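You operate a simulated robot arm through the tools that you are given. There is no shell and no other tool. Be economical: measure what you need, move in short steps, check, and stop when the job is done.

You run a simulated two-armed robot. Do the job below in one go: nothing can be reset, and whatever is moved stays where it is left.

JOB
Wipe up the spill on the bare side of the yellow-marked table with the blue cloth and put it back.

Only the result counts: the job must be done as asked and must still hold three seconds after the hand-in. Knocking over, shifting, dropping, spilling or breaking anything else fails it. Flat cloth is picked up by pressing the open fingertips on it (5 to 10 N) and closing them slowly along it; thin cloth reads only 2 to 8 mm in the jaws.

ROBOT AND FRAMES
Two 7-joint arms with two-finger parallel grippers on one trunk, on a base that drives. Base frame: it is fixed to the floor where the robot stands at the start and does not move with it; the origin is under the middle of the robot, x ahead of it, y to its left, z up; the surface under the hand at the start is at about z = 0.765. Lengths are in m, angles in rad, forces in N, time in s.
The left shoulder is at the start at [0.11, 0.169, 1.461], the right one opposite. With the tool pointing down near the work surface each hand reaches from about 0.34 to 0.7 m from the robot's upright axis, wherever it stands, measured 20 degrees to its own side. Payload 1.57 kg a hand.
The tool frame of a hand sits at the grasp point between the pads (the TCP): z along the fingers, y along the line on which they close. The tips reach 0.03 m beyond it. Largest opening 0.08 m; finger width 0.017, thickness 0.012; the body of the gripper, 0.04 by 0.082 m, starts 0.08 m behind the TCP.
Orientation is told as [roll, pitch, yaw] about the base's x, y, z axes, in that order, counted from this pose: with the fingers straight down and closing along the base's y, the tool's x points along the base's -x, its y along +y and its z along -z.

CONTROLS
- The arms move only by the tool apply_moves. It takes "left_commands", "right_commands" or both (then of equal length, played together; a hand with none holds still); each is a list of rows, each a list of 7 numbers: the gripper command, from -1 (shut) to 1 (fully open), values between in proportion, then the shift along the base's x, y, z in mm, then the turn, a rotation vector about the base's x, y, z in rad. In form: [[hand, dx, dy, dz, ax, ay, az], ...]. A call has 1 to 20 rows; each row shifts and turns the commanded pose from where the row before left it. Rows are played at 5 a second. More than 0.05 m and 0.15 rad between two rows, or a gripper value outside its range, and nothing of the call is played. Where a pose cannot be reached the arm comes as near as it can. A force on the tool above 40 N (or 10 N above the force at the start of the call, whichever is more), or a blocked arm, ends the call early, and 0.2 s more pass. The fingers move at their own pace (about 0.072 m/s each) and stop on an object; they squeeze with about 25 N. The grip force told is the motor's: it shows also when the fingers shut on nothing. Time passes only in rows, and 0.2 s behind the last, so rows that do not move let the fingers close. It gives the time, the measured TCP pose, the force on the tool (base axes), the opening and the grip force at its end, in the units of the frame above (readings bear some noise), with the torque about the TCP (base axes, N m) and any sound that the robot's microphone picked up.
- Cameras (640 x 400 px; columns grow to the right, rows downward): "scene" is now at [0.1515, -0.028, 1.6274]; the picture's right is [-0.32, -0.95, 0.00], its down [-0.80, 0.27, -0.53] and it looks along [0.51, -0.17, -0.84] (base axes); focal length 255 px, centre (320, 200). "left" rides on the left gripper at [0.072, 0.007, -0.122] in its tool frame; the picture's right is [-0.09, 1.00, 0.00], its down [-0.84, -0.08, -0.54] and it looks along [-0.54, -0.05, 0.84] (tool axes); focal length 238 px, centre (320, 200). "right" rides on the right gripper at [0.072, -0.007, -0.122] in its tool frame; the picture's right is [0.09, 1.00, 0.00], its down [-0.84, 0.08, -0.54] and it looks along [-0.54, 0.05, 0.84] (tool axes); focal length 238 px, centre (320, 200). There is no depth. A picture from a camera that has moved, and an enlarged one, comes with that camera's place and axes in the base frame and with its lens. The place of the scene camera against the robot may be out by one fixed shift of up to 0.018 m in any direction.
- grab_frame(camera): a new picture of that camera. It takes no simulated time.
- move_column(by): slides the trunk up (or, below 0, down) by that many m; the arms and the scene camera ride with it, the base frame stays. It gives what a move gives, with no picture.
- roll_base(legs): drives the robot by 1 to 6 legs, each [ahead, left, turn to the left] in m, m and rad, along the robot's own axes; the way and the turn of a leg run together, so that a leg with both is an arc; at most 1.5 m and 3.142 rad a leg. The arms and the cameras ride along, it lands a little off, and it stops where it bumps. It gives what a move gives.
- aim_head(pan, tilt): turns the head with the scene camera to pan (to the left, within 1.501 rad either way) and tilt (down, from -0.506 to 1.204), counted from straight ahead of the robot. It gives what a move gives.
- zoom(camera, box): a new picture of the part [left, top, right, bottom] of that camera's present view, enlarged. It takes no simulated time.
- hand_in(): hands the job in; it is judged then, once.

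Work in short steps. Places have to be worked out from the pictures, the camera data and where the tool is seen: move nearer, look again, correct. Check each grasp and each placing, and mend what went wrong. You have 120 turns and 100 pictures in all, those below and enlarged ones among them. Open the grippers and draw the arms clear of the work before you hand the job in, unless the task says otherwise; then end with one line.

The tools are called after ">>>" as name(argument=value, ...) on one line, values as JSON. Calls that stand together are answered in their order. apply_moves: Moves the arms, as the interface text tells. Its arguments: {"type":"object","properties":{"left_commands":{"type":"array"},"right_commands":{"type":"array"}},"required":[]} The other tools are called the same way: move_column (by) slides the trunk up or down; roll_base (legs) drives the base; aim_head (pan, tilt) turns the head that bears the scene camera; grab_frame (camera) takes a picture; zoom (camera, box) takes an enlarged picture of a part of a camera's view; hand_in () hands the job in.

At the start:

```text
clock: 0.0
left_position: [0.6599, 0.0116, 1.054]
left_tool_rot: [-0.001, 0.0, 0.0]
left_force: [0.2, -0.4, -0.8]
left_wrist_torque: [0.02, 0.0, 0.01]
left_gripper_width: 0.0798
left_finger_force: 0.1
right_position: [0.5684, -0.4542, 1.0519]
right_tool_rot: [-0.001, -0.001, 0.0]
right_force: [0.1, 0.9, -0.5]
right_wrist_torque: [0.01, -0.04, -0.01]
right_gripper_width: 0.0802
right_finger_force: 0.0
trunk travel left (down, up): [-0.775, 0.115]
robot x, y, heading: [-0.0025, 0.0007, -0.001]
head pan, tilt: [-0.323, 1.005]
```

scene: 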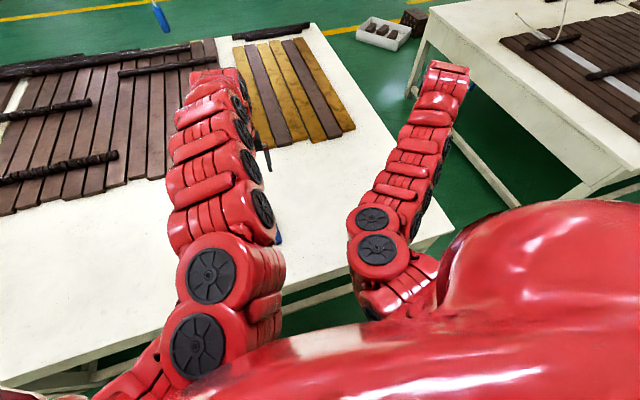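
right: 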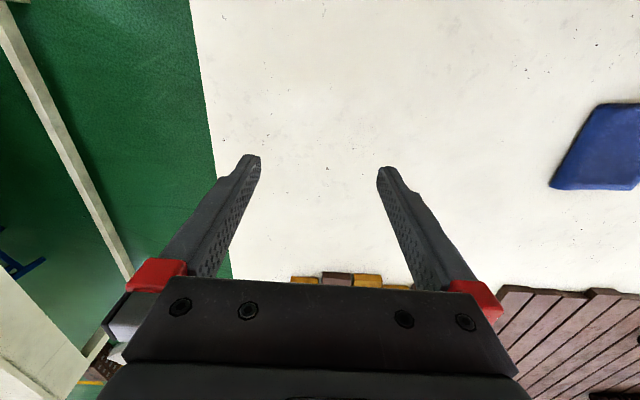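
left: 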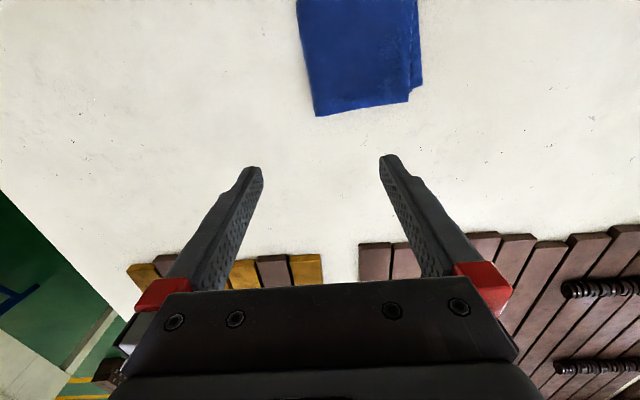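

I'll look around first: aim the head to find the yellow-marked table, the spill and the cloth.

>>> aim_head(pan=-0.9, tilt=0.5)

>>> grab_frame(camera="scene")

>>> aim_head(pan=0.3, tilt=0.5)

>>> grab_frame(camera="scene")

>>> aim_head(pan=1.4, tilt=0.5)

>>> grab_frame(camera="scene")

```text
clock: 1.0
left_position: [0.6603, 0.0105, 1.0524]
left_tool_rot: [0.0, -0.001, 0.0]
left_force: [-0.2, -0.7, -0.3]
left_wrist_torque: [-0.04, 0.0, -0.01]
left_gripper_width: 0.08
left_finger_force: 0.0
right_position: [0.5671, -0.4554, 1.0534]
right_tool_rot: [-0.002, -0.001, 0.0]
right_force: [-0.5, 0.5, -0.5]
right_wrist_torque: [0.0, -0.03, 0.01]
right_gripper_width: 0.08
right_finger_force: 0.1
trunk travel left (down, up): [-0.775, 0.115]
robot x, y, heading: [0.0015, 0.0019, 0.001]
head pan, tilt: [-0.901, 0.499]
```

```text
96 pictures are left
camera scene: at [0.1424, -0.0772, 1.6688], right [-0.78, -0.62, 0.0], down [-0.3, 0.38, -0.88], along [0.55, -0.69, -0.48], focal length 255 px, centre (320, 200)
```

scene: 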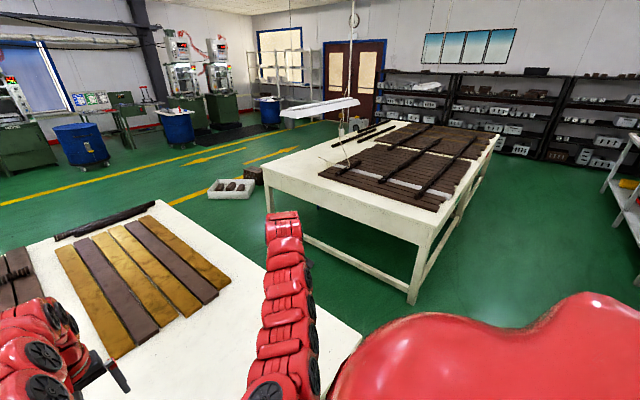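

```text
clock: 2.4
left_position: [0.6593, 0.0108, 1.0532]
left_tool_rot: [-0.001, 0.0, -0.001]
left_force: [0.0, 0.0, 0.1]
left_wrist_torque: [-0.01, -0.02, -0.01]
left_gripper_width: 0.08
left_finger_force: 0.1
right_position: [0.568, -0.4553, 1.0527]
right_tool_rot: [-0.001, 0.0, 0.0]
right_force: [-0.8, 0.7, 0.2]
right_wrist_torque: [0.05, 0.0, 0.01]
right_gripper_width: 0.0798
right_finger_force: 0.0
trunk travel left (down, up): [-0.775, 0.115]
robot x, y, heading: [-0.0017, 0.002, -0.001]
head pan, tilt: [0.3, 0.499]
```

```text
95 pictures are left
camera scene: at [0.1728, 0.0208, 1.6689], right [0.29, -0.96, 0.0], down [-0.46, -0.14, -0.88], along [0.84, 0.26, -0.48], focal length 255 px, centre (320, 200)
```

scene: 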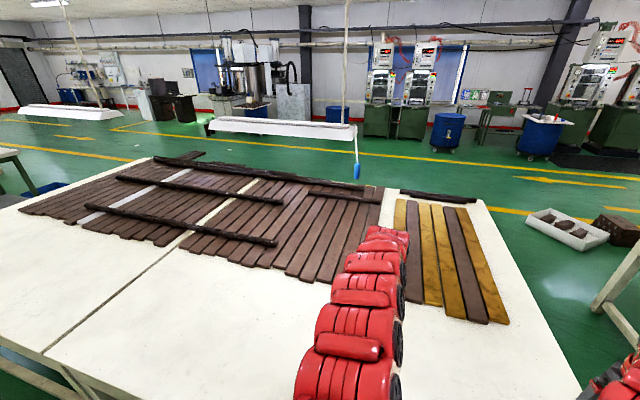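

```text
clock: 3.7
left_position: [0.6603, 0.0112, 1.0538]
left_tool_rot: [0.0, 0.002, 0.001]
left_force: [-0.1, -0.4, 0.1]
left_wrist_torque: [-0.04, -0.02, -0.01]
left_gripper_width: 0.0799
left_finger_force: 0.1
right_position: [0.5695, -0.4552, 1.0528]
right_tool_rot: [-0.002, 0.0, -0.001]
right_force: [1.1, 0.9, 0.1]
right_wrist_torque: [0.03, -0.01, 0.0]
right_gripper_width: 0.0802
right_finger_force: 0.0
trunk travel left (down, up): [-0.775, 0.115]
robot x, y, heading: [-0.0022, 0.0006, -0.001]
head pan, tilt: [1.4, 0.499]
```

```text
94 pictures are left
camera scene: at [0.1014, 0.0836, 1.6689], right [0.99, -0.17, 0.0], down [-0.08, -0.47, -0.88], along [0.15, 0.87, -0.48], focal length 255 px, centre (320, 200)
```

scene: 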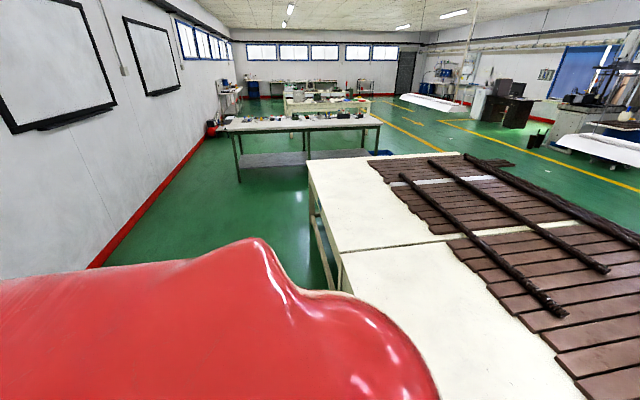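

No spill seen yet. I look down at the near strip of the table.

>>> aim_head(pan=0.45, tilt=1.0)

>>> grab_frame(camera="scene")

>>> aim_head(pan=-0.35, tilt=0.75)

>>> grab_frame(camera="scene")

```text
clock: 5.0
left_position: [0.6602, 0.0117, 1.0545]
left_tool_rot: [0.0, -0.002, 0.001]
left_force: [0.6, -0.8, 0.1]
left_wrist_torque: [0.0, -0.02, 0.04]
left_gripper_width: 0.0799
left_finger_force: 0.2
right_position: [0.5678, -0.4551, 1.0529]
right_tool_rot: [0.0, 0.0, 0.001]
right_force: [0.3, -0.1, 0.3]
right_wrist_torque: [-0.03, -0.03, -0.03]
right_gripper_width: 0.0797
right_finger_force: 0.1
trunk travel left (down, up): [-0.775, 0.115]
robot x, y, heading: [-0.0011, -0.0012, 0.003]
head pan, tilt: [0.45, 1.0]
```

```text
93 pictures are left
camera scene: at [0.1486, 0.0244, 1.6278], right [0.44, -0.9, 0.0], down [-0.76, -0.37, -0.54], along [0.49, 0.24, -0.84], focal length 255 px, centre (320, 200)
```

scene: 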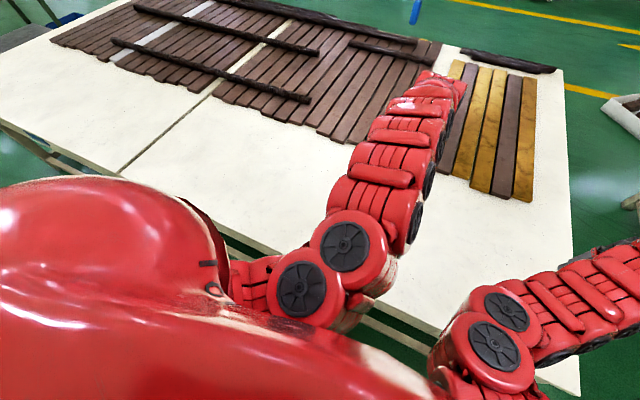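

```text
clock: 6.1
left_position: [0.6597, 0.011, 1.0534]
left_tool_rot: [-0.001, 0.0, 0.0]
left_force: [-0.3, -0.7, 0.7]
left_wrist_torque: [0.01, -0.01, -0.01]
left_gripper_width: 0.08
left_finger_force: 0.0
right_position: [0.569, -0.4538, 1.0525]
right_tool_rot: [0.0, 0.0, -0.001]
right_force: [-0.3, -0.4, -0.5]
right_wrist_torque: [0.0, 0.01, 0.03]
right_gripper_width: 0.0802
right_finger_force: 0.1
trunk travel left (down, up): [-0.775, 0.115]
robot x, y, heading: [0.0005, -0.0019, 0.003]
head pan, tilt: [-0.351, 0.75]
```

```text
92 pictures are left
camera scene: at [0.1637, -0.0344, 1.6469], right [-0.34, -0.94, 0.0], down [-0.64, 0.23, -0.73], along [0.69, -0.25, -0.68], focal length 255 px, centre (320, 200)
```

scene: 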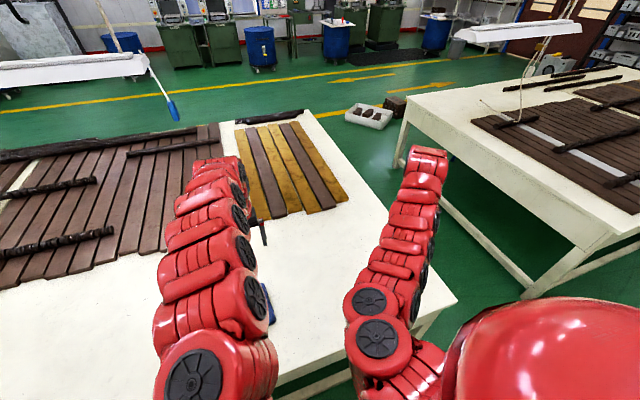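

I zoom the wrist cameras to look for a faint spill.

>>> zoom(camera="left", box=[0, 0, 640, 270])

>>> zoom(camera="right", box=[180, 0, 640, 290])

>>> zoom(camera="scene", box=[220, 100, 480, 320])

>>> zoom(camera="scene", box=[380, 40, 640, 240])

```text
1.00 times, centred on (320, 135) of left (not enlarged: the box is as wide or as high as the picture)
camera zoom: at [0.5871, 0.0183, 1.1764], right [0.09, 1.0, 0.0], down [0.84, -0.08, 0.54], along [0.54, -0.05, -0.84], focal length 238 px, centre (320, 265)
```

zoom: 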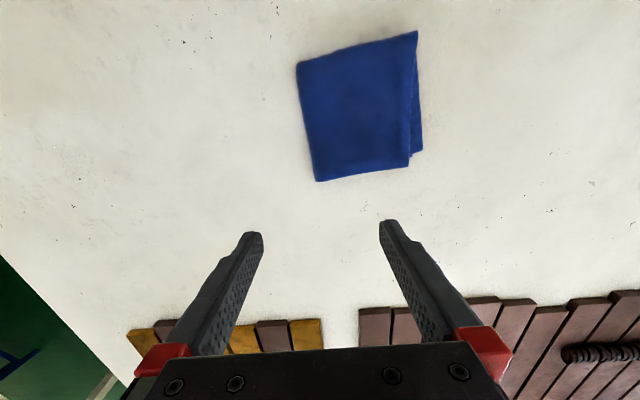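

```text
1.38 times, centred on (410, 145) of right
camera zoom: at [0.4959, -0.4622, 1.1745], right [-0.09, 1.0, 0.0], down [0.84, 0.08, 0.54], along [0.54, 0.05, -0.84], focal length 329 px, centre (196, 276)
```

zoom: 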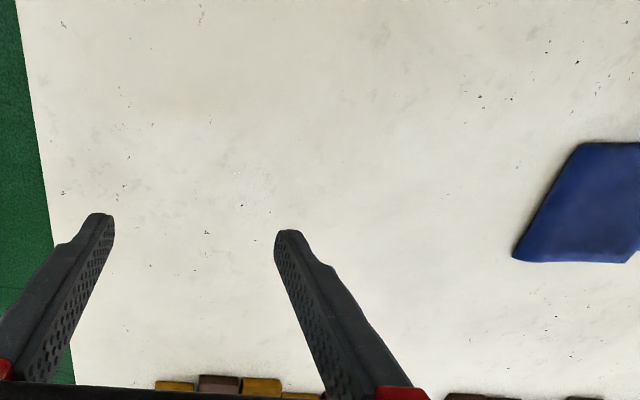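

```text
1.82 times, centred on (350, 210) of scene
camera zoom: at [0.1637, -0.0344, 1.6469], right [-0.34, -0.94, 0.0], down [-0.64, 0.23, -0.73], along [0.69, -0.25, -0.68], focal length 463 px, centre (266, 182)
```

zoom: 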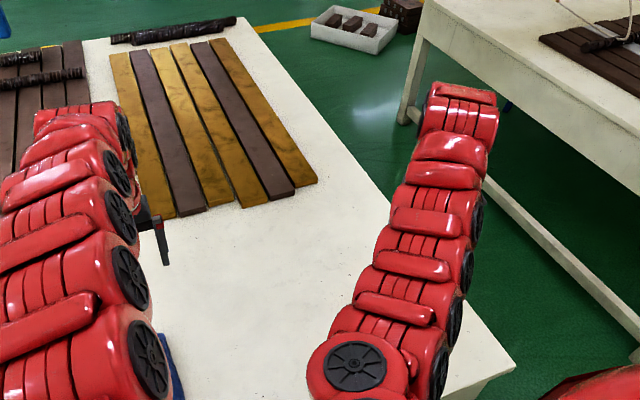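

```text
2.00 times, centred on (510, 140) of scene
camera zoom: at [0.1637, -0.0344, 1.6469], right [-0.34, -0.94, 0.0], down [-0.64, 0.23, -0.73], along [0.69, -0.25, -0.68], focal length 509 px, centre (-60, 320)
```

zoom: 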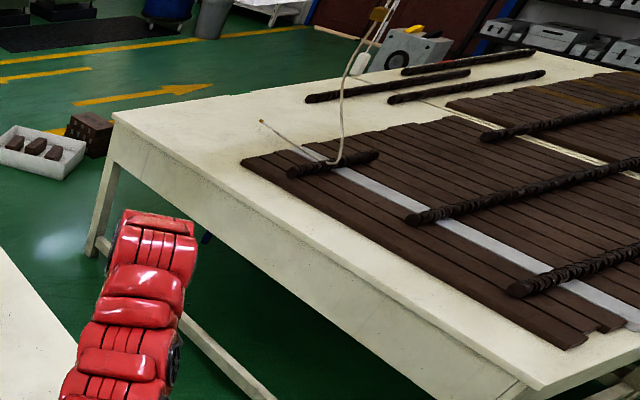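

The spill may be hidden under the left arm or on another table. I move the left hand up-left and back, and look again from both cameras.

>>> apply_moves(left_commands=[[1, -40, 30, 0, 0, 0, 0], [1, -40, 30, 0, 0, 0, 0], [1, -40, 40, 0, 0, 0, 0], [1, -40, 40, 0, 0, 0, 0], [1, 0, 40, 0, 0, 0, 0], [1, 0, 40, 0, 0, 0, 0], [1, 0, 40, 0, 0, 0, 0], [1, 0, 0, 0, 0, 0, 0]])

>>> grab_frame(camera="left")

>>> aim_head(pan=-0.1, tilt=0.95)

>>> grab_frame(camera="scene")

```text
refused: row 3 steps farther than a row can; nothing moved
```

```text
87 pictures are left
camera left: at [0.5871, 0.0183, 1.1764], right [0.09, 1.0, 0.0], down [0.84, -0.08, 0.54], along [0.54, -0.05, -0.84], focal length 238 px, centre (320, 200)
```

left: 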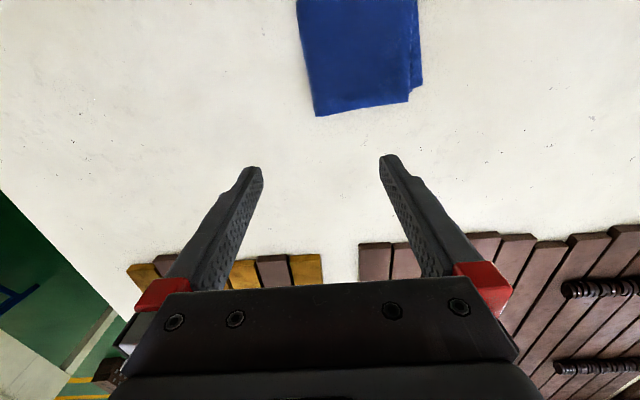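

```text
clock: 6.8
left_position: [0.6605, 0.0106, 1.0541]
left_tool_rot: [0.0, -0.002, 0.0]
left_force: [-0.1, -0.4, 0.1]
left_wrist_torque: [0.0, -0.01, 0.02]
left_gripper_width: 0.08
left_finger_force: 0.0
right_position: [0.5691, -0.4548, 1.0525]
right_tool_rot: [-0.001, 0.0, 0.0]
right_force: [0.4, 0.7, 0.9]
right_wrist_torque: [0.0, -0.01, 0.01]
right_gripper_width: 0.0798
right_finger_force: 0.0
trunk travel left (down, up): [-0.775, 0.115]
robot x, y, heading: [-0.004, 0.0018, -0.007]
head pan, tilt: [-0.099, 0.949]
```

```text
86 pictures are left
camera scene: at [0.1582, -0.0133, 1.6315], right [-0.1, -0.99, 0.0], down [-0.81, 0.08, -0.58], along [0.58, -0.06, -0.81], focal length 255 px, centre (320, 200)
```

scene: 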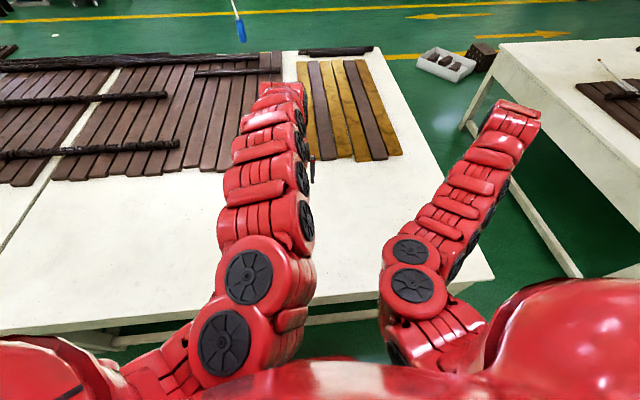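

Smaller rows this time, and the same look.

>>> apply_moves(left_commands=[[1, -30, 35, 0, 0, 0, 0], [1, -30, 35, 0, 0, 0, 0], [1, -30, 35, 0, 0, 0, 0], [1, -30, 35, 0, 0, 0, 0], [1, -20, 40, 0, 0, 0, 0], [1, 0, 40, 0, 0, 0, 0], [1, 0, 40, 0, 0, 0, 0], [1, 0, 0, 0, 0, 0, 0]])

>>> grab_frame(camera="left")

>>> grab_frame(camera="scene")

```text
clock: 8.7
left_position: [0.6444, 0.2587, 1.0422]
left_tool_rot: [0.004, 0.0, -0.001]
left_force: [-1.1, 0.4, 1.1]
left_wrist_torque: [-0.02, 0.01, -0.02]
left_gripper_width: 0.0803
left_finger_force: 0.0
left hand out of reach, approached as far as the arm can: row 2, 3, 4, 5
right_position: [0.5689, -0.4543, 1.0531]
right_tool_rot: [0.003, 0.0, -0.002]
right_force: [-1.4, -0.2, 0.3]
right_wrist_torque: [0.01, 0.0, 0.01]
right_gripper_width: 0.08
right_finger_force: 0.1
trunk travel left (down, up): [-0.775, 0.115]
robot x, y, heading: [-0.0019, -0.0018, -0.003]
head pan, tilt: [-0.099, 0.949]
```

```text
85 pictures are left
camera left: at [0.5726, 0.2653, 1.1648], right [0.09, 1.0, 0.0], down [0.84, -0.08, 0.54], along [0.54, -0.05, -0.84], focal length 238 px, centre (320, 200)
```

left: 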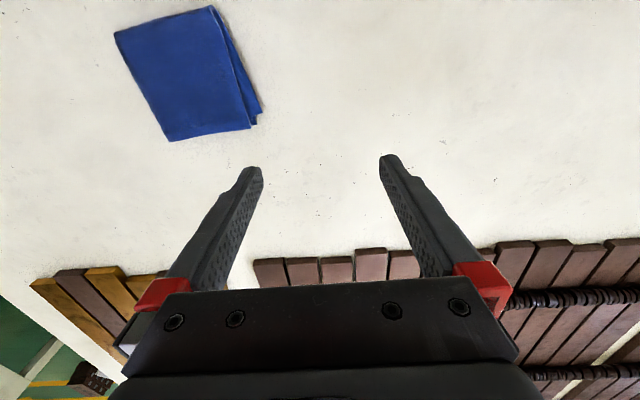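

```text
84 pictures are left
camera scene: at [0.1581, -0.0143, 1.6314], right [-0.1, -1.0, 0.0], down [-0.81, 0.08, -0.58], along [0.58, -0.06, -0.81], focal length 255 px, centre (320, 200)
```

scene: 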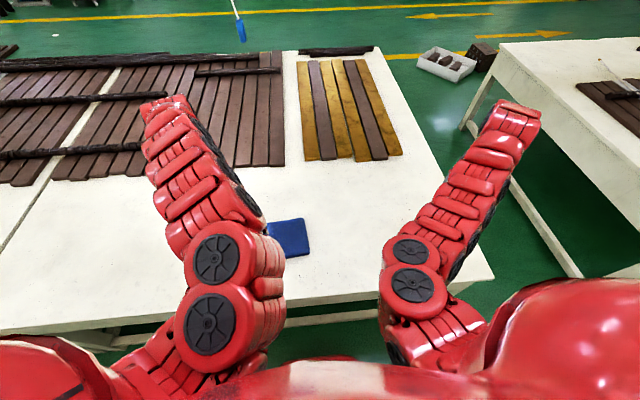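

No spill on the near strip, so I inspect the other tables: right table first, and far right/left with zooms.

>>> aim_head(pan=-0.95, tilt=0.3)

>>> zoom(camera="scene", box=[200, 120, 520, 320])

>>> aim_head(pan=-1.5, tilt=0.5)

>>> grab_frame(camera="scene")

>>> aim_head(pan=1.3, tilt=0.2)

>>> zoom(camera="scene", box=[160, 100, 480, 300])

```text
clock: 9.8
left_position: [0.6465, 0.2583, 1.0418]
left_tool_rot: [0.001, 0.0, 0.001]
left_force: [0.1, -0.2, 0.9]
left_wrist_torque: [-0.02, 0.0, -0.02]
left_gripper_width: 0.08
left_finger_force: 0.0
right_position: [0.5683, -0.4548, 1.0534]
right_tool_rot: [-0.001, 0.0, 0.0]
right_force: [0.2, -0.1, -0.1]
right_wrist_torque: [0.01, 0.03, 0.01]
right_gripper_width: 0.0803
right_finger_force: 0.1
trunk travel left (down, up): [-0.775, 0.115]
robot x, y, heading: [-0.0011, 0.0, -0.001]
head pan, tilt: [-0.949, 0.3]
```

```text
2.00 times, centred on (360, 220) of scene
camera zoom: at [0.1402, -0.082, 1.6872], right [-0.81, -0.58, 0.0], down [-0.17, 0.24, -0.95], along [0.56, -0.78, -0.3], focal length 509 px, centre (240, 160)
```

zoom: 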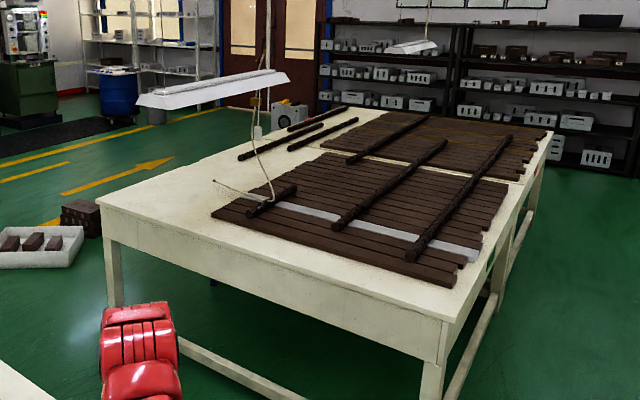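

```text
clock: 10.8
left_position: [0.6448, 0.2591, 1.0419]
left_tool_rot: [0.0, 0.0, 0.0]
left_force: [-0.5, -0.5, 0.2]
left_wrist_torque: [-0.02, -0.02, -0.02]
left_gripper_width: 0.08
left_finger_force: 0.1
right_position: [0.5671, -0.4543, 1.053]
right_tool_rot: [0.001, -0.001, 0.0]
right_force: [0.9, 0.9, -0.1]
right_wrist_torque: [-0.02, 0.01, -0.01]
right_gripper_width: 0.0799
right_finger_force: 0.0
trunk travel left (down, up): [-0.775, 0.115]
robot x, y, heading: [-0.0003, 0.0005, -0.005]
head pan, tilt: [-1.499, 0.499]
```

```text
82 pictures are left
camera scene: at [0.0925, -0.0967, 1.6689], right [-1.0, -0.07, 0.0], down [-0.03, 0.48, -0.88], along [0.06, -0.88, -0.48], focal length 255 px, centre (320, 200)
```

scene: 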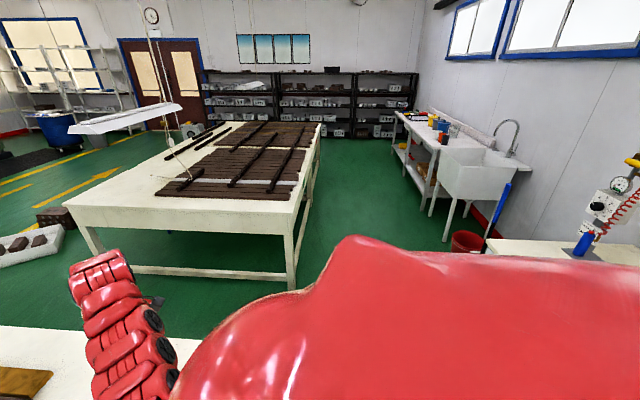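

```text
clock: 13.3
left_position: [0.6439, 0.2577, 1.0416]
left_tool_rot: [0.0, 0.001, 0.001]
left_force: [-0.2, 0.3, -0.5]
left_wrist_torque: [-0.01, -0.04, 0.01]
left_gripper_width: 0.0798
left_finger_force: 0.0
right_position: [0.5685, -0.4542, 1.0532]
right_tool_rot: [-0.001, -0.001, 0.001]
right_force: [1.3, 0.6, 0.9]
right_wrist_torque: [0.0, 0.0, 0.0]
right_gripper_width: 0.0798
right_finger_force: 0.0
trunk travel left (down, up): [-0.775, 0.115]
robot x, y, heading: [0.0008, -0.0009, -0.006]
head pan, tilt: [1.3, 0.201]
```

```text
2.00 times, centred on (320, 200) of scene
camera zoom: at [0.1108, 0.0838, 1.6966], right [0.96, -0.27, 0.0], down [-0.05, -0.19, -0.98], along [0.26, 0.94, -0.2], focal length 509 px, centre (320, 200)
```

zoom: 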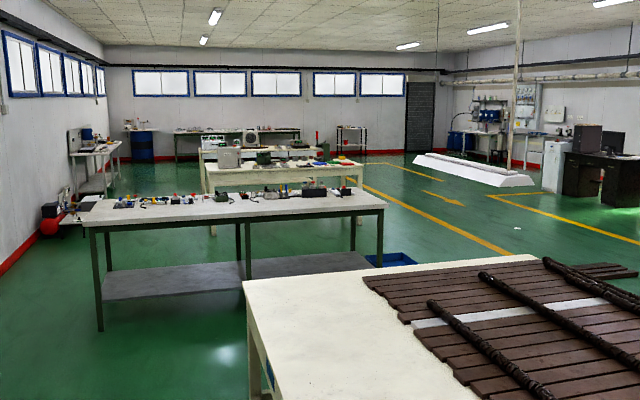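

Nothing obvious. I zoom strongly on faint spots of the bare table area near the right hand.

>>> zoom(camera="right", box=[200, 0, 400, 125])

>>> zoom(camera="right", box=[230, 100, 430, 225])

>>> zoom(camera="right", box=[400, 0, 600, 125])

```text
3.20 times, centred on (300, 62) of right
camera zoom: at [0.4959, -0.4622, 1.1745], right [-0.09, 1.0, 0.0], down [0.84, 0.08, 0.54], along [0.54, 0.05, -0.84], focal length 763 px, centre (384, 640)
```

zoom: 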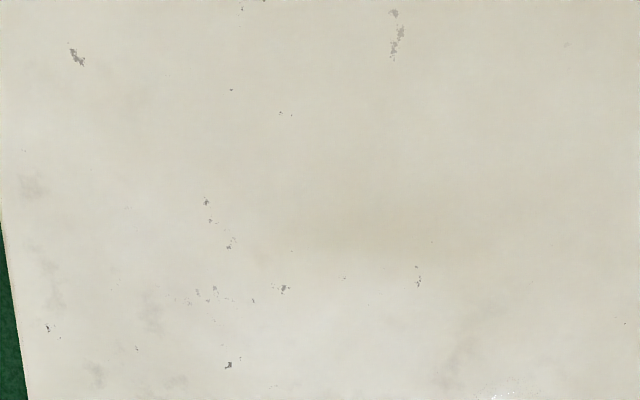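

```text
3.20 times, centred on (330, 162) of right
camera zoom: at [0.4959, -0.4622, 1.1745], right [-0.09, 1.0, 0.0], down [0.84, 0.08, 0.54], along [0.54, 0.05, -0.84], focal length 763 px, centre (288, 320)
```

zoom: 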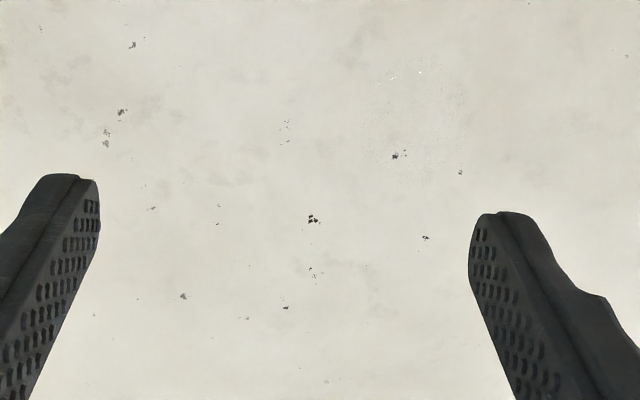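

```text
3.20 times, centred on (500, 62) of right
camera zoom: at [0.4959, -0.4622, 1.1745], right [-0.09, 1.0, 0.0], down [0.84, 0.08, 0.54], along [0.54, 0.05, -0.84], focal length 763 px, centre (-256, 640)
```

zoom: 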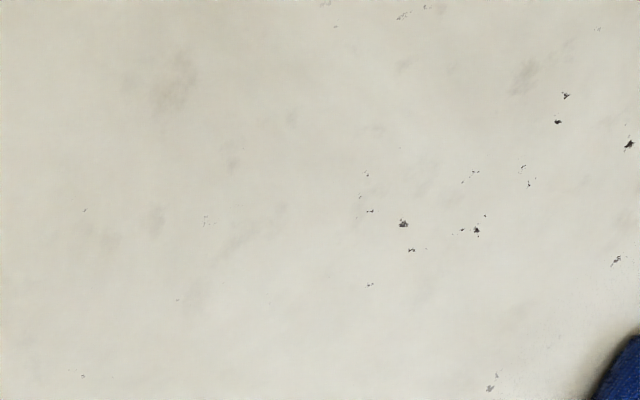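

There's a faint grainy patch with glints near (0.62, -0.38), possibly clear liquid. I bring the right hand closer for a better look.

>>> apply_moves(right_commands=[[1, -15, 15, -30, 0, 0, 0], [1, -15, 15, -30, 0, 0, 0], [1, -15, 15, -30, 0, 0, 0], [1, -15, 15, -30, 0, 0, 0], [1, 0, 0, 0, 0, 0, 0]])

>>> grab_frame(camera="right")

>>> zoom(camera="right", box=[220, 60, 460, 210])

```text
clock: 14.5
left_position: [0.645, 0.2594, 1.0423]
left_tool_rot: [0.001, 0.0, 0.0]
left_force: [0.1, 0.2, 0.2]
left_wrist_torque: [0.0, -0.01, -0.01]
left_gripper_width: 0.0798
left_finger_force: 0.1
right_position: [0.5113, -0.3956, 0.9304]
right_tool_rot: [-0.002, 0.002, -0.002]
right_force: [-0.2, 0.0, 0.2]
right_wrist_torque: [0.0, 0.0, -0.01]
right_gripper_width: 0.0801
right_finger_force: 0.0
right hand out of reach, approached as far as the arm can: row 1
trunk travel left (down, up): [-0.775, 0.115]
robot x, y, heading: [0.0003, -0.0018, 0.001]
head pan, tilt: [1.3, 0.201]
```

```text
77 pictures are left
camera right: at [0.4394, -0.4046, 1.0519], right [-0.09, 1.0, 0.0], down [0.84, 0.08, 0.54], along [0.54, 0.05, -0.84], focal length 238 px, centre (320, 200)
```

right: 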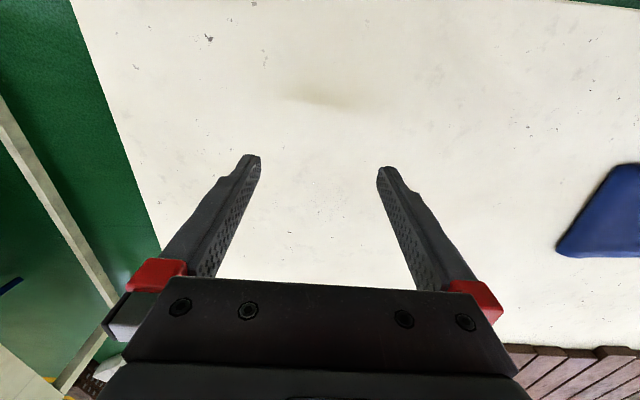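

```text
2.67 times, centred on (340, 135) of right
camera zoom: at [0.4394, -0.4046, 1.0519], right [-0.09, 1.0, 0.0], down [0.84, 0.08, 0.54], along [0.54, 0.05, -0.84], focal length 636 px, centre (267, 373)
```

zoom: 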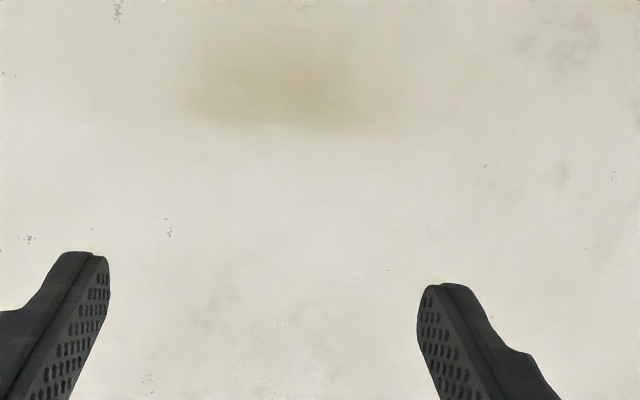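

The tan smear follows the hand (shadow); the grainy patch stays at the same place. Zoom between the fingers.

>>> zoom(camera="right", box=[250, 150, 410, 250])

>>> aim_head(pan=-0.25, tilt=0.8)

>>> zoom(camera="scene", box=[240, 140, 420, 300])

```text
4.00 times, centred on (330, 200) of right
camera zoom: at [0.4394, -0.4046, 1.0519], right [-0.09, 1.0, 0.0], down [0.84, 0.08, 0.54], along [0.54, 0.05, -0.84], focal length 953 px, centre (280, 200)
```

zoom: 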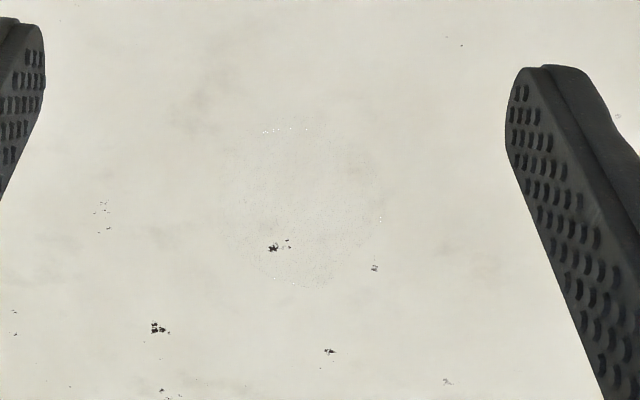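

```text
clock: 16.1
left_position: [0.6462, 0.2597, 1.0423]
left_tool_rot: [0.002, -0.001, 0.0]
left_force: [-0.4, -0.5, 0.1]
left_wrist_torque: [-0.01, -0.01, 0.0]
left_gripper_width: 0.0803
left_finger_force: 0.1
right_position: [0.5123, -0.3974, 0.9314]
right_tool_rot: [-0.002, 0.001, 0.001]
right_force: [0.1, -0.3, -0.9]
right_wrist_torque: [-0.01, 0.01, 0.01]
right_gripper_width: 0.0796
right_finger_force: 0.0
trunk travel left (down, up): [-0.775, 0.115]
robot x, y, heading: [-0.0004, 0.0024, -0.001]
head pan, tilt: [-0.25, 0.799]
```

```text
2.50 times, centred on (330, 220) of scene
camera zoom: at [0.164, -0.0258, 1.643], right [-0.25, -0.97, 0.0], down [-0.69, 0.18, -0.7], along [0.68, -0.17, -0.72], focal length 636 px, centre (295, 150)
```

zoom: 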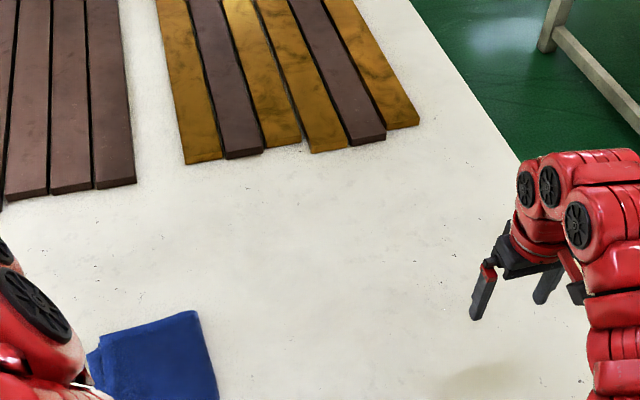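

A round, clear puddle (r≈0.03) with glints lies at about (0.626, -0.378). I check its surroundings for more of it.

>>> zoom(camera="right", box=[390, 130, 590, 255])

>>> zoom(camera="right", box=[90, 90, 290, 215])

>>> zoom(camera="right", box=[230, 190, 430, 315])

>>> zoom(camera="right", box=[390, 0, 590, 125])

```text
3.20 times, centred on (490, 192) of right
camera zoom: at [0.4396, -0.405, 1.0522], right [-0.09, 1.0, 0.0], down [0.84, 0.08, 0.54], along [0.54, 0.05, -0.84], focal length 763 px, centre (-224, 224)
```

zoom: 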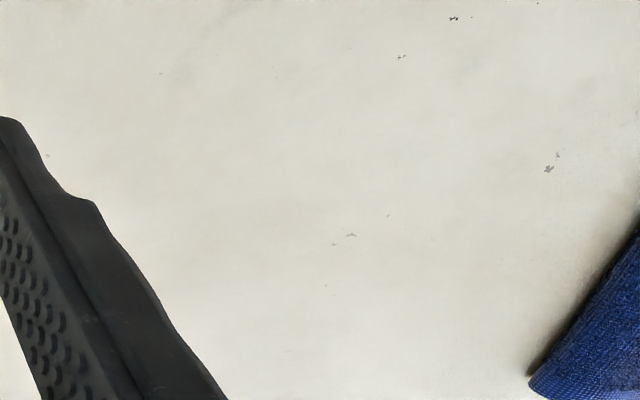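

```text
3.20 times, centred on (190, 152) of right
camera zoom: at [0.4396, -0.405, 1.0522], right [-0.09, 1.0, 0.0], down [0.84, 0.08, 0.54], along [0.54, 0.05, -0.84], focal length 763 px, centre (736, 352)
```

zoom: 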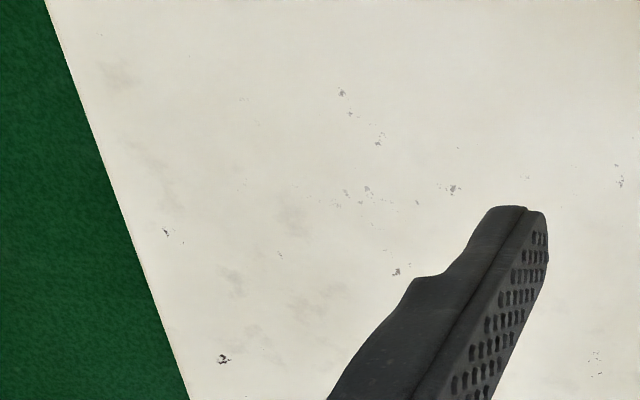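

```text
3.20 times, centred on (330, 252) of right
camera zoom: at [0.4396, -0.405, 1.0522], right [-0.09, 1.0, 0.0], down [0.84, 0.08, 0.54], along [0.54, 0.05, -0.84], focal length 763 px, centre (288, 32)
```

zoom: 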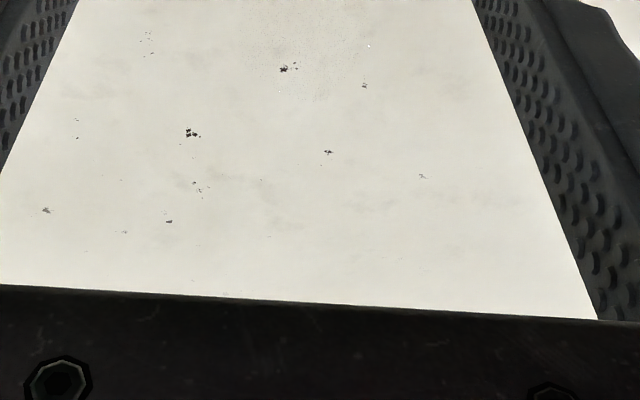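

```text
3.20 times, centred on (490, 62) of right
camera zoom: at [0.4396, -0.405, 1.0522], right [-0.09, 1.0, 0.0], down [0.84, 0.08, 0.54], along [0.54, 0.05, -0.84], focal length 763 px, centre (-224, 640)
```

zoom: 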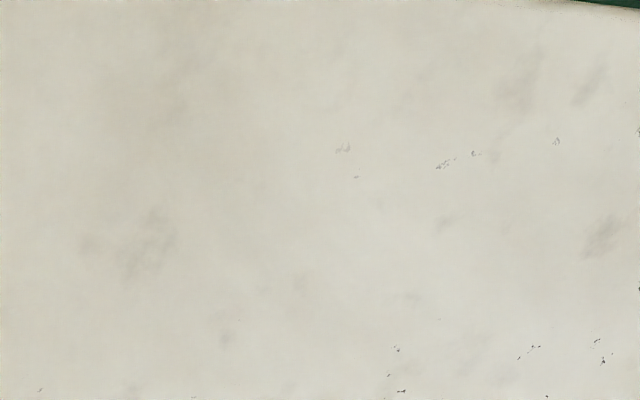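

Only one puddle. I clear the left arm to the left and bring the right hand at height to the cloth's near side for a look.

>>> apply_moves(left_commands=[[1, 0, 45, 0, 0, 0, 0], [1, 0, 45, 0, 0, 0, 0], [1, -20, 40, 0, 0, 0, 0], [1, -20, 40, 0, 0, 0, 0], [1, 0, 0, 0, 0, 0, 0], [1, 0, 0, 0, 0, 0, 0], [1, 0, 0, 0, 0, 0, 0], [1, 0, 0, 0, 0, 0, 0], [1, 0, 0, 0, 0, 0, 0], [1, 0, 0, 0, 0, 0, 0]], right_commands=[[1, 0, 45, 0, 0, 0, 0], [1, 0, 45, 0, 0, 0, 0], [1, 0, 45, 0, 0, 0, 0], [1, 0, 45, 0, 0, 0, 0], [1, 0, 45, 0, 0, 0, 0], [1, 0, 45, 0, 0, 0, 0], [1, 0, 45, 0, 0, 0, 0], [1, 15, 45, 0, 0, 0, 0], [1, 15, 45, 0, 0, 0, 0], [1, 0, 0, 0, 0, 0, 0]])

>>> grab_frame(camera="right")

>>> grab_frame(camera="scene")

```text
clock: 18.3
left_position: [0.6052, 0.4289, 1.0414]
left_tool_rot: [0.002, 0.0, -0.002]
left_force: [0.2, -0.3, 0.5]
left_wrist_torque: [0.01, 0.01, 0.0]
left_gripper_width: 0.0802
left_finger_force: 0.0
right_position: [0.5443, 0.0056, 0.9326]
right_tool_rot: [-0.001, 0.0, 0.001]
right_force: [0.0, -0.1, 0.6]
right_wrist_torque: [0.0, 0.0, 0.0]
right_gripper_width: 0.0801
right_finger_force: 0.0
trunk travel left (down, up): [-0.775, 0.115]
robot x, y, heading: [0.001, 0.0043, 0.001]
head pan, tilt: [-0.25, 0.799]
```

```text
69 pictures are left
camera right: at [0.4708, -0.0011, 1.0543], right [-0.09, 1.0, 0.0], down [0.84, 0.08, 0.54], along [0.54, 0.05, -0.84], focal length 238 px, centre (320, 200)
```

right: 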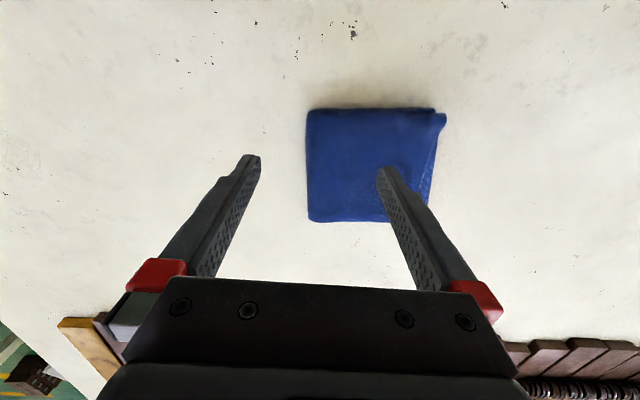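

```text
68 pictures are left
camera scene: at [0.1637, -0.0271, 1.643], right [-0.25, -0.97, 0.0], down [-0.69, 0.18, -0.7], along [0.68, -0.17, -0.72], focal length 255 px, centre (320, 200)
```

scene: 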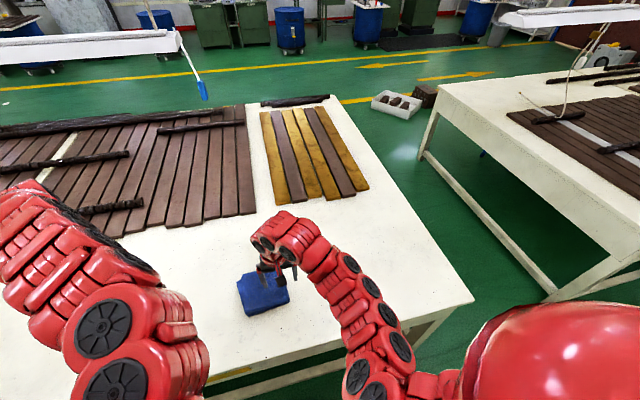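

Cloth centre ≈ (0.60, 0.078). I go above it with the jaws half open (~50 mm) and descend to just above.

>>> apply_moves(right_commands=[[0.25, 20, 25, 0, 0, 0, 0], [0.25, 20, 25, 0, 0, 0, 0], [0.25, 14, 22, -20, 0, 0, 0], [0.25, 0, 0, -40, 0, 0, 0], [0.25, 0, 0, -35, 0, 0, 0], [0.25, 0, 0, 0, 0, 0, 0]])

>>> grab_frame(camera="right")

```text
clock: 19.7
left_position: [0.6048, 0.429, 1.0418]
left_tool_rot: [-0.001, 0.0, 0.001]
left_force: [0.3, -0.3, -0.2]
left_wrist_torque: [0.01, 0.01, -0.04]
left_gripper_width: 0.0799
left_finger_force: 0.0
right_position: [0.5992, 0.0785, 0.8369]
right_tool_rot: [-0.001, 0.001, -0.001]
right_force: [0.1, 0.4, -0.3]
right_wrist_torque: [-0.01, 0.01, 0.01]
right_gripper_width: 0.0501
right_finger_force: 0.0
trunk travel left (down, up): [-0.775, 0.115]
robot x, y, heading: [0.0023, -0.0032, -0.001]
head pan, tilt: [-0.25, 0.799]
```

```text
67 pictures are left
camera right: at [0.5262, 0.071, 0.9583], right [-0.09, 1.0, 0.0], down [0.84, 0.08, 0.54], along [0.54, 0.05, -0.84], focal length 238 px, centre (320, 200)
```

right: 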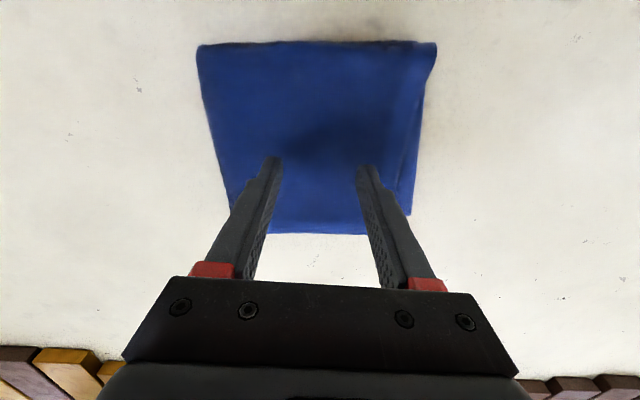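

Tips are over the cloth middle. I descend slowly to feel contact.

>>> apply_moves(right_commands=[[0.25, 0, 0, -10, 0, 0, 0], [0.25, 0, 0, -10, 0, 0, 0], [0.25, 0, 0, -6, 0, 0, 0], [0.25, 0, 0, 0, 0, 0, 0]])

```text
clock: 20.7
left_position: [0.6049, 0.43, 1.0425]
left_tool_rot: [0.001, 0.001, -0.001]
left_force: [-0.1, -0.4, -1.4]
left_wrist_torque: [0.0, 0.0, 0.0]
left_gripper_width: 0.0798
left_finger_force: 0.0
right_position: [0.5986, 0.0783, 0.8109]
right_tool_rot: [0.002, -0.001, -0.001]
right_force: [-0.3, 0.7, 3.1]
right_wrist_torque: [-0.01, -0.03, -0.03]
right_gripper_width: 0.0497
right_finger_force: 0.0
trunk travel left (down, up): [-0.775, 0.115]
robot x, y, heading: [0.0019, 0.0023, -0.005]
head pan, tilt: [-0.25, 0.799]
```

Contact begins (3 N). I press 2 mm more.

>>> apply_moves(right_commands=[[0.25, 0, 0, -2, 0, 0, 0], [0.25, 0, 0, 0, 0, 0, 0]])

```text
clock: 21.3
left_position: [0.605, 0.4278, 1.042]
left_tool_rot: [0.0, -0.001, 0.001]
left_force: [0.1, 0.2, 0.9]
left_wrist_torque: [0.01, 0.02, -0.01]
left_gripper_width: 0.0797
left_finger_force: 0.1
right_position: [0.5976, 0.08, 0.8082]
right_tool_rot: [0.001, -0.002, 0.001]
right_force: [1.4, 0.0, 5.6]
right_wrist_torque: [0.04, -0.08, 0.02]
right_gripper_width: 0.0493
right_finger_force: 0.2
trunk travel left (down, up): [-0.775, 0.115]
robot x, y, heading: [-0.0001, 0.001, -0.001]
head pan, tilt: [-0.25, 0.799]
```

5.6 N; one more mm, then close slowly.

>>> apply_moves(right_commands=[[0.25, 0, 0, -1, 0, 0, 0], [0.1, 0, 0, 0, 0, 0, 0], [0.0, 0, 0, 0, 0, 0, 0], [-0.1, 0, 0, 0, 0, 0, 0], [-0.2, 0, 0, 0, 0, 0, 0], [-0.3, 0, 0, 0, 0, 0, 0], [-0.4, 0, 0, 0, 0, 0, 0], [-0.5, 0, 0, 0, 0, 0, 0], [-0.6, 0, 0, 0, 0, 0, 0], [-0.7, 0, 0, 0, 0, 0, 0], [-0.8, 0, 0, 0, 0, 0, 0], [-0.9, 0, 0, 0, 0, 0, 0], [-1, 0, 0, 0, 0, 0, 0], [-1, 0, 0, 0, 0, 0, 0], [-1, 0, 0, 0, 0, 0, 0]])

>>> grab_frame(camera="right")

```text
clock: 24.5
left_position: [0.6059, 0.4297, 1.0424]
left_tool_rot: [-0.001, -0.002, -0.002]
left_force: [-0.4, 0.0, 1.1]
left_wrist_torque: [0.03, 0.02, -0.01]
left_gripper_width: 0.0797
left_finger_force: 0.1
right_position: [0.5971, 0.0794, 0.8064]
right_tool_rot: [0.001, -0.001, 0.001]
right_force: [-0.1, 0.3, 10.0]
right_wrist_torque: [-0.01, 0.01, 0.01]
right_gripper_width: 0.014
right_finger_force: 24.6
trunk travel left (down, up): [-0.775, 0.115]
robot x, y, heading: [0.001, -0.0002, 0.002]
head pan, tilt: [-0.25, 0.799]
```

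```text
66 pictures are left
camera right: at [0.5242, 0.0712, 0.9287], right [-0.09, 1.0, 0.0], down [0.84, 0.08, 0.54], along [0.54, 0.05, -0.84], focal length 238 px, centre (320, 200)
```

right: 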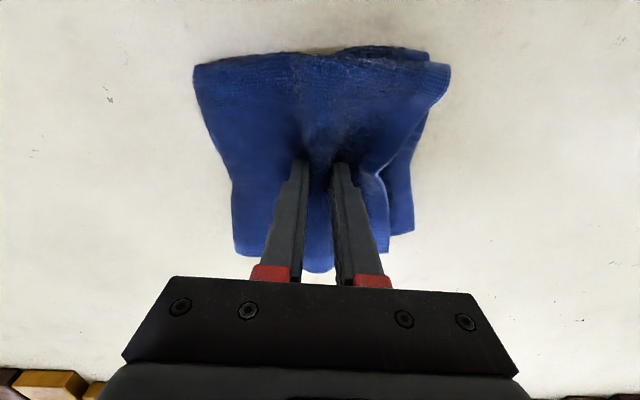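

Cloth is bunched in the jaws (14 mm, 25 N grip). I lift a little and check.

>>> apply_moves(right_commands=[[-1, 0, 0, 20, 0, 0, 0], [-1, 0, 0, 30, 0, 0, 0], [-1, 0, 0, 40, 0, 0, 0], [-1, 0, 0, 40, 0, 0, 0], [-1, 0, 0, 0, 0, 0, 0]])

>>> grab_frame(camera="right")

>>> grab_frame(camera="scene")

```text
clock: 25.7
left_position: [0.6069, 0.4296, 1.0414]
left_tool_rot: [0.0, -0.002, 0.0]
left_force: [0.1, 0.1, 0.0]
left_wrist_torque: [0.01, -0.01, -0.02]
left_gripper_width: 0.0797
left_finger_force: 0.0
right_position: [0.5978, 0.078, 0.9373]
right_tool_rot: [0.001, 0.002, 0.0]
right_force: [0.1, -0.3, -0.5]
right_wrist_torque: [-0.04, 0.06, 0.04]
right_gripper_width: 0.0121
right_finger_force: 25.3
trunk travel left (down, up): [-0.775, 0.115]
robot x, y, heading: [-0.0009, -0.0011, -0.002]
head pan, tilt: [-0.25, 0.799]
```

```text
65 pictures are left
camera right: at [0.5251, 0.0705, 1.0585], right [-0.09, 1.0, 0.0], down [0.84, 0.08, 0.54], along [0.54, 0.05, -0.84], focal length 238 px, centre (320, 200)
```

right: 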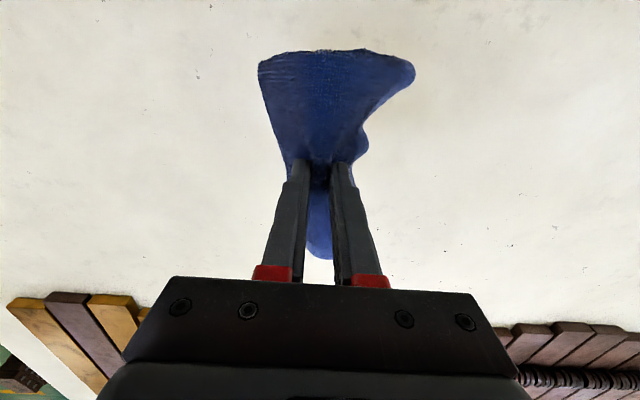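

```text
64 pictures are left
camera scene: at [0.1643, -0.0257, 1.6429], right [-0.25, -0.97, 0.0], down [-0.69, 0.18, -0.7], along [0.68, -0.17, -0.72], focal length 255 px, centre (320, 200)
```

scene: 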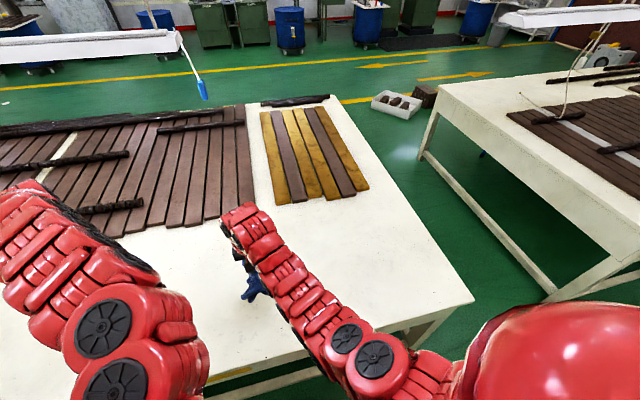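

The cloth is held whole. I carry it over to the puddle at the same height.

>>> apply_moves(right_commands=[[-1, 0, -40, 0, 0, 0, 0], [-1, 0, -45, 0, 0, 0, 0], [-1, 0, -45, 0, 0, 0, 0], [-1, 0, -45, 0, 0, 0, 0], [-1, 0, -45, 0, 0, 0, 0], [-1, 4, -45, 0, 0, 0, 0], [-1, 6, -45, 0, 0, 0, 0], [-1, 6, -45, 0, 0, 0, 0], [-1, 6, -45, 0, 0, 0, 0], [-1, 6, -40, 0, 0, 0, 0], [-1, 0, -16, 0, 0, 0, 0], [-1, 0, 0, 0, 0, 0, 0]])

>>> grab_frame(camera="right")

>>> grab_frame(camera="scene")

```text
clock: 28.3
left_position: [0.6061, 0.4298, 1.0411]
left_tool_rot: [-0.001, -0.001, 0.0]
left_force: [0.5, 0.1, 0.5]
left_wrist_torque: [-0.02, 0.0, 0.02]
left_gripper_width: 0.0801
left_finger_force: 0.1
right_position: [0.6244, -0.3765, 0.9388]
right_tool_rot: [0.0, 0.001, 0.0]
right_force: [-0.2, 0.5, 1.1]
right_wrist_torque: [0.02, 0.01, 0.03]
right_gripper_width: 0.0122
right_finger_force: 25.0
trunk travel left (down, up): [-0.775, 0.115]
robot x, y, heading: [-0.0028, -0.0035, 0.004]
head pan, tilt: [-0.25, 0.799]
```

```text
63 pictures are left
camera right: at [0.5518, -0.3847, 1.0605], right [-0.09, 1.0, 0.0], down [0.84, 0.08, 0.54], along [0.54, 0.05, -0.84], focal length 238 px, centre (320, 200)
```

right: 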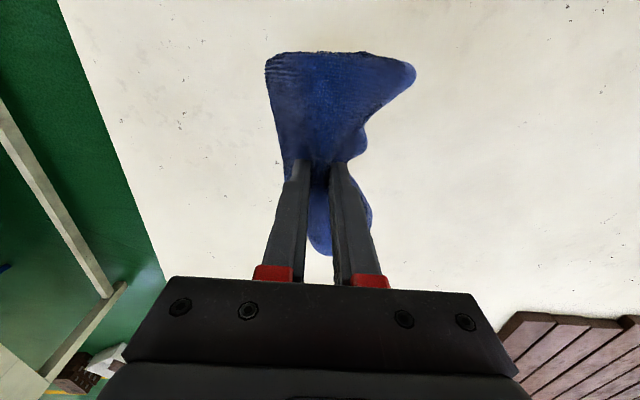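

```text
62 pictures are left
camera scene: at [0.1641, -0.0257, 1.6429], right [-0.25, -0.97, 0.0], down [-0.69, 0.18, -0.7], along [0.68, -0.17, -0.72], focal length 255 px, centre (320, 200)
```

scene: 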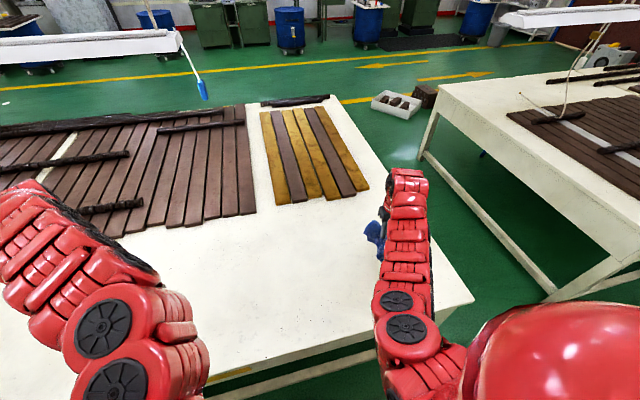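

On target. I lower to press the cloth onto the puddle.

>>> apply_moves(right_commands=[[-1, 0, 0, -40, 0, 0, 0], [-1, 0, 0, -40, 0, 0, 0], [-1, 0, 0, -30, 0, 0, 0], [-1, 0, 0, -12, 0, 0, 0], [-1, 0, 0, 0, 0, 0, 0]])

```text
clock: 29.5
left_position: [0.6046, 0.4286, 1.0425]
left_tool_rot: [0.0, -0.001, 0.0]
left_force: [-0.2, 0.3, 0.0]
left_wrist_torque: [-0.02, 0.01, 0.02]
left_gripper_width: 0.08
left_finger_force: 0.1
right_position: [0.6257, -0.3783, 0.8145]
right_tool_rot: [-0.004, -0.001, 0.0]
right_force: [0.5, -1.2, 17.7]
right_wrist_torque: [-0.06, -0.01, 0.01]
right_gripper_width: 0.0118
right_finger_force: 24.9
trunk travel left (down, up): [-0.775, 0.115]
robot x, y, heading: [-0.0008, 0.0018, 0.002]
head pan, tilt: [-0.25, 0.799]
```

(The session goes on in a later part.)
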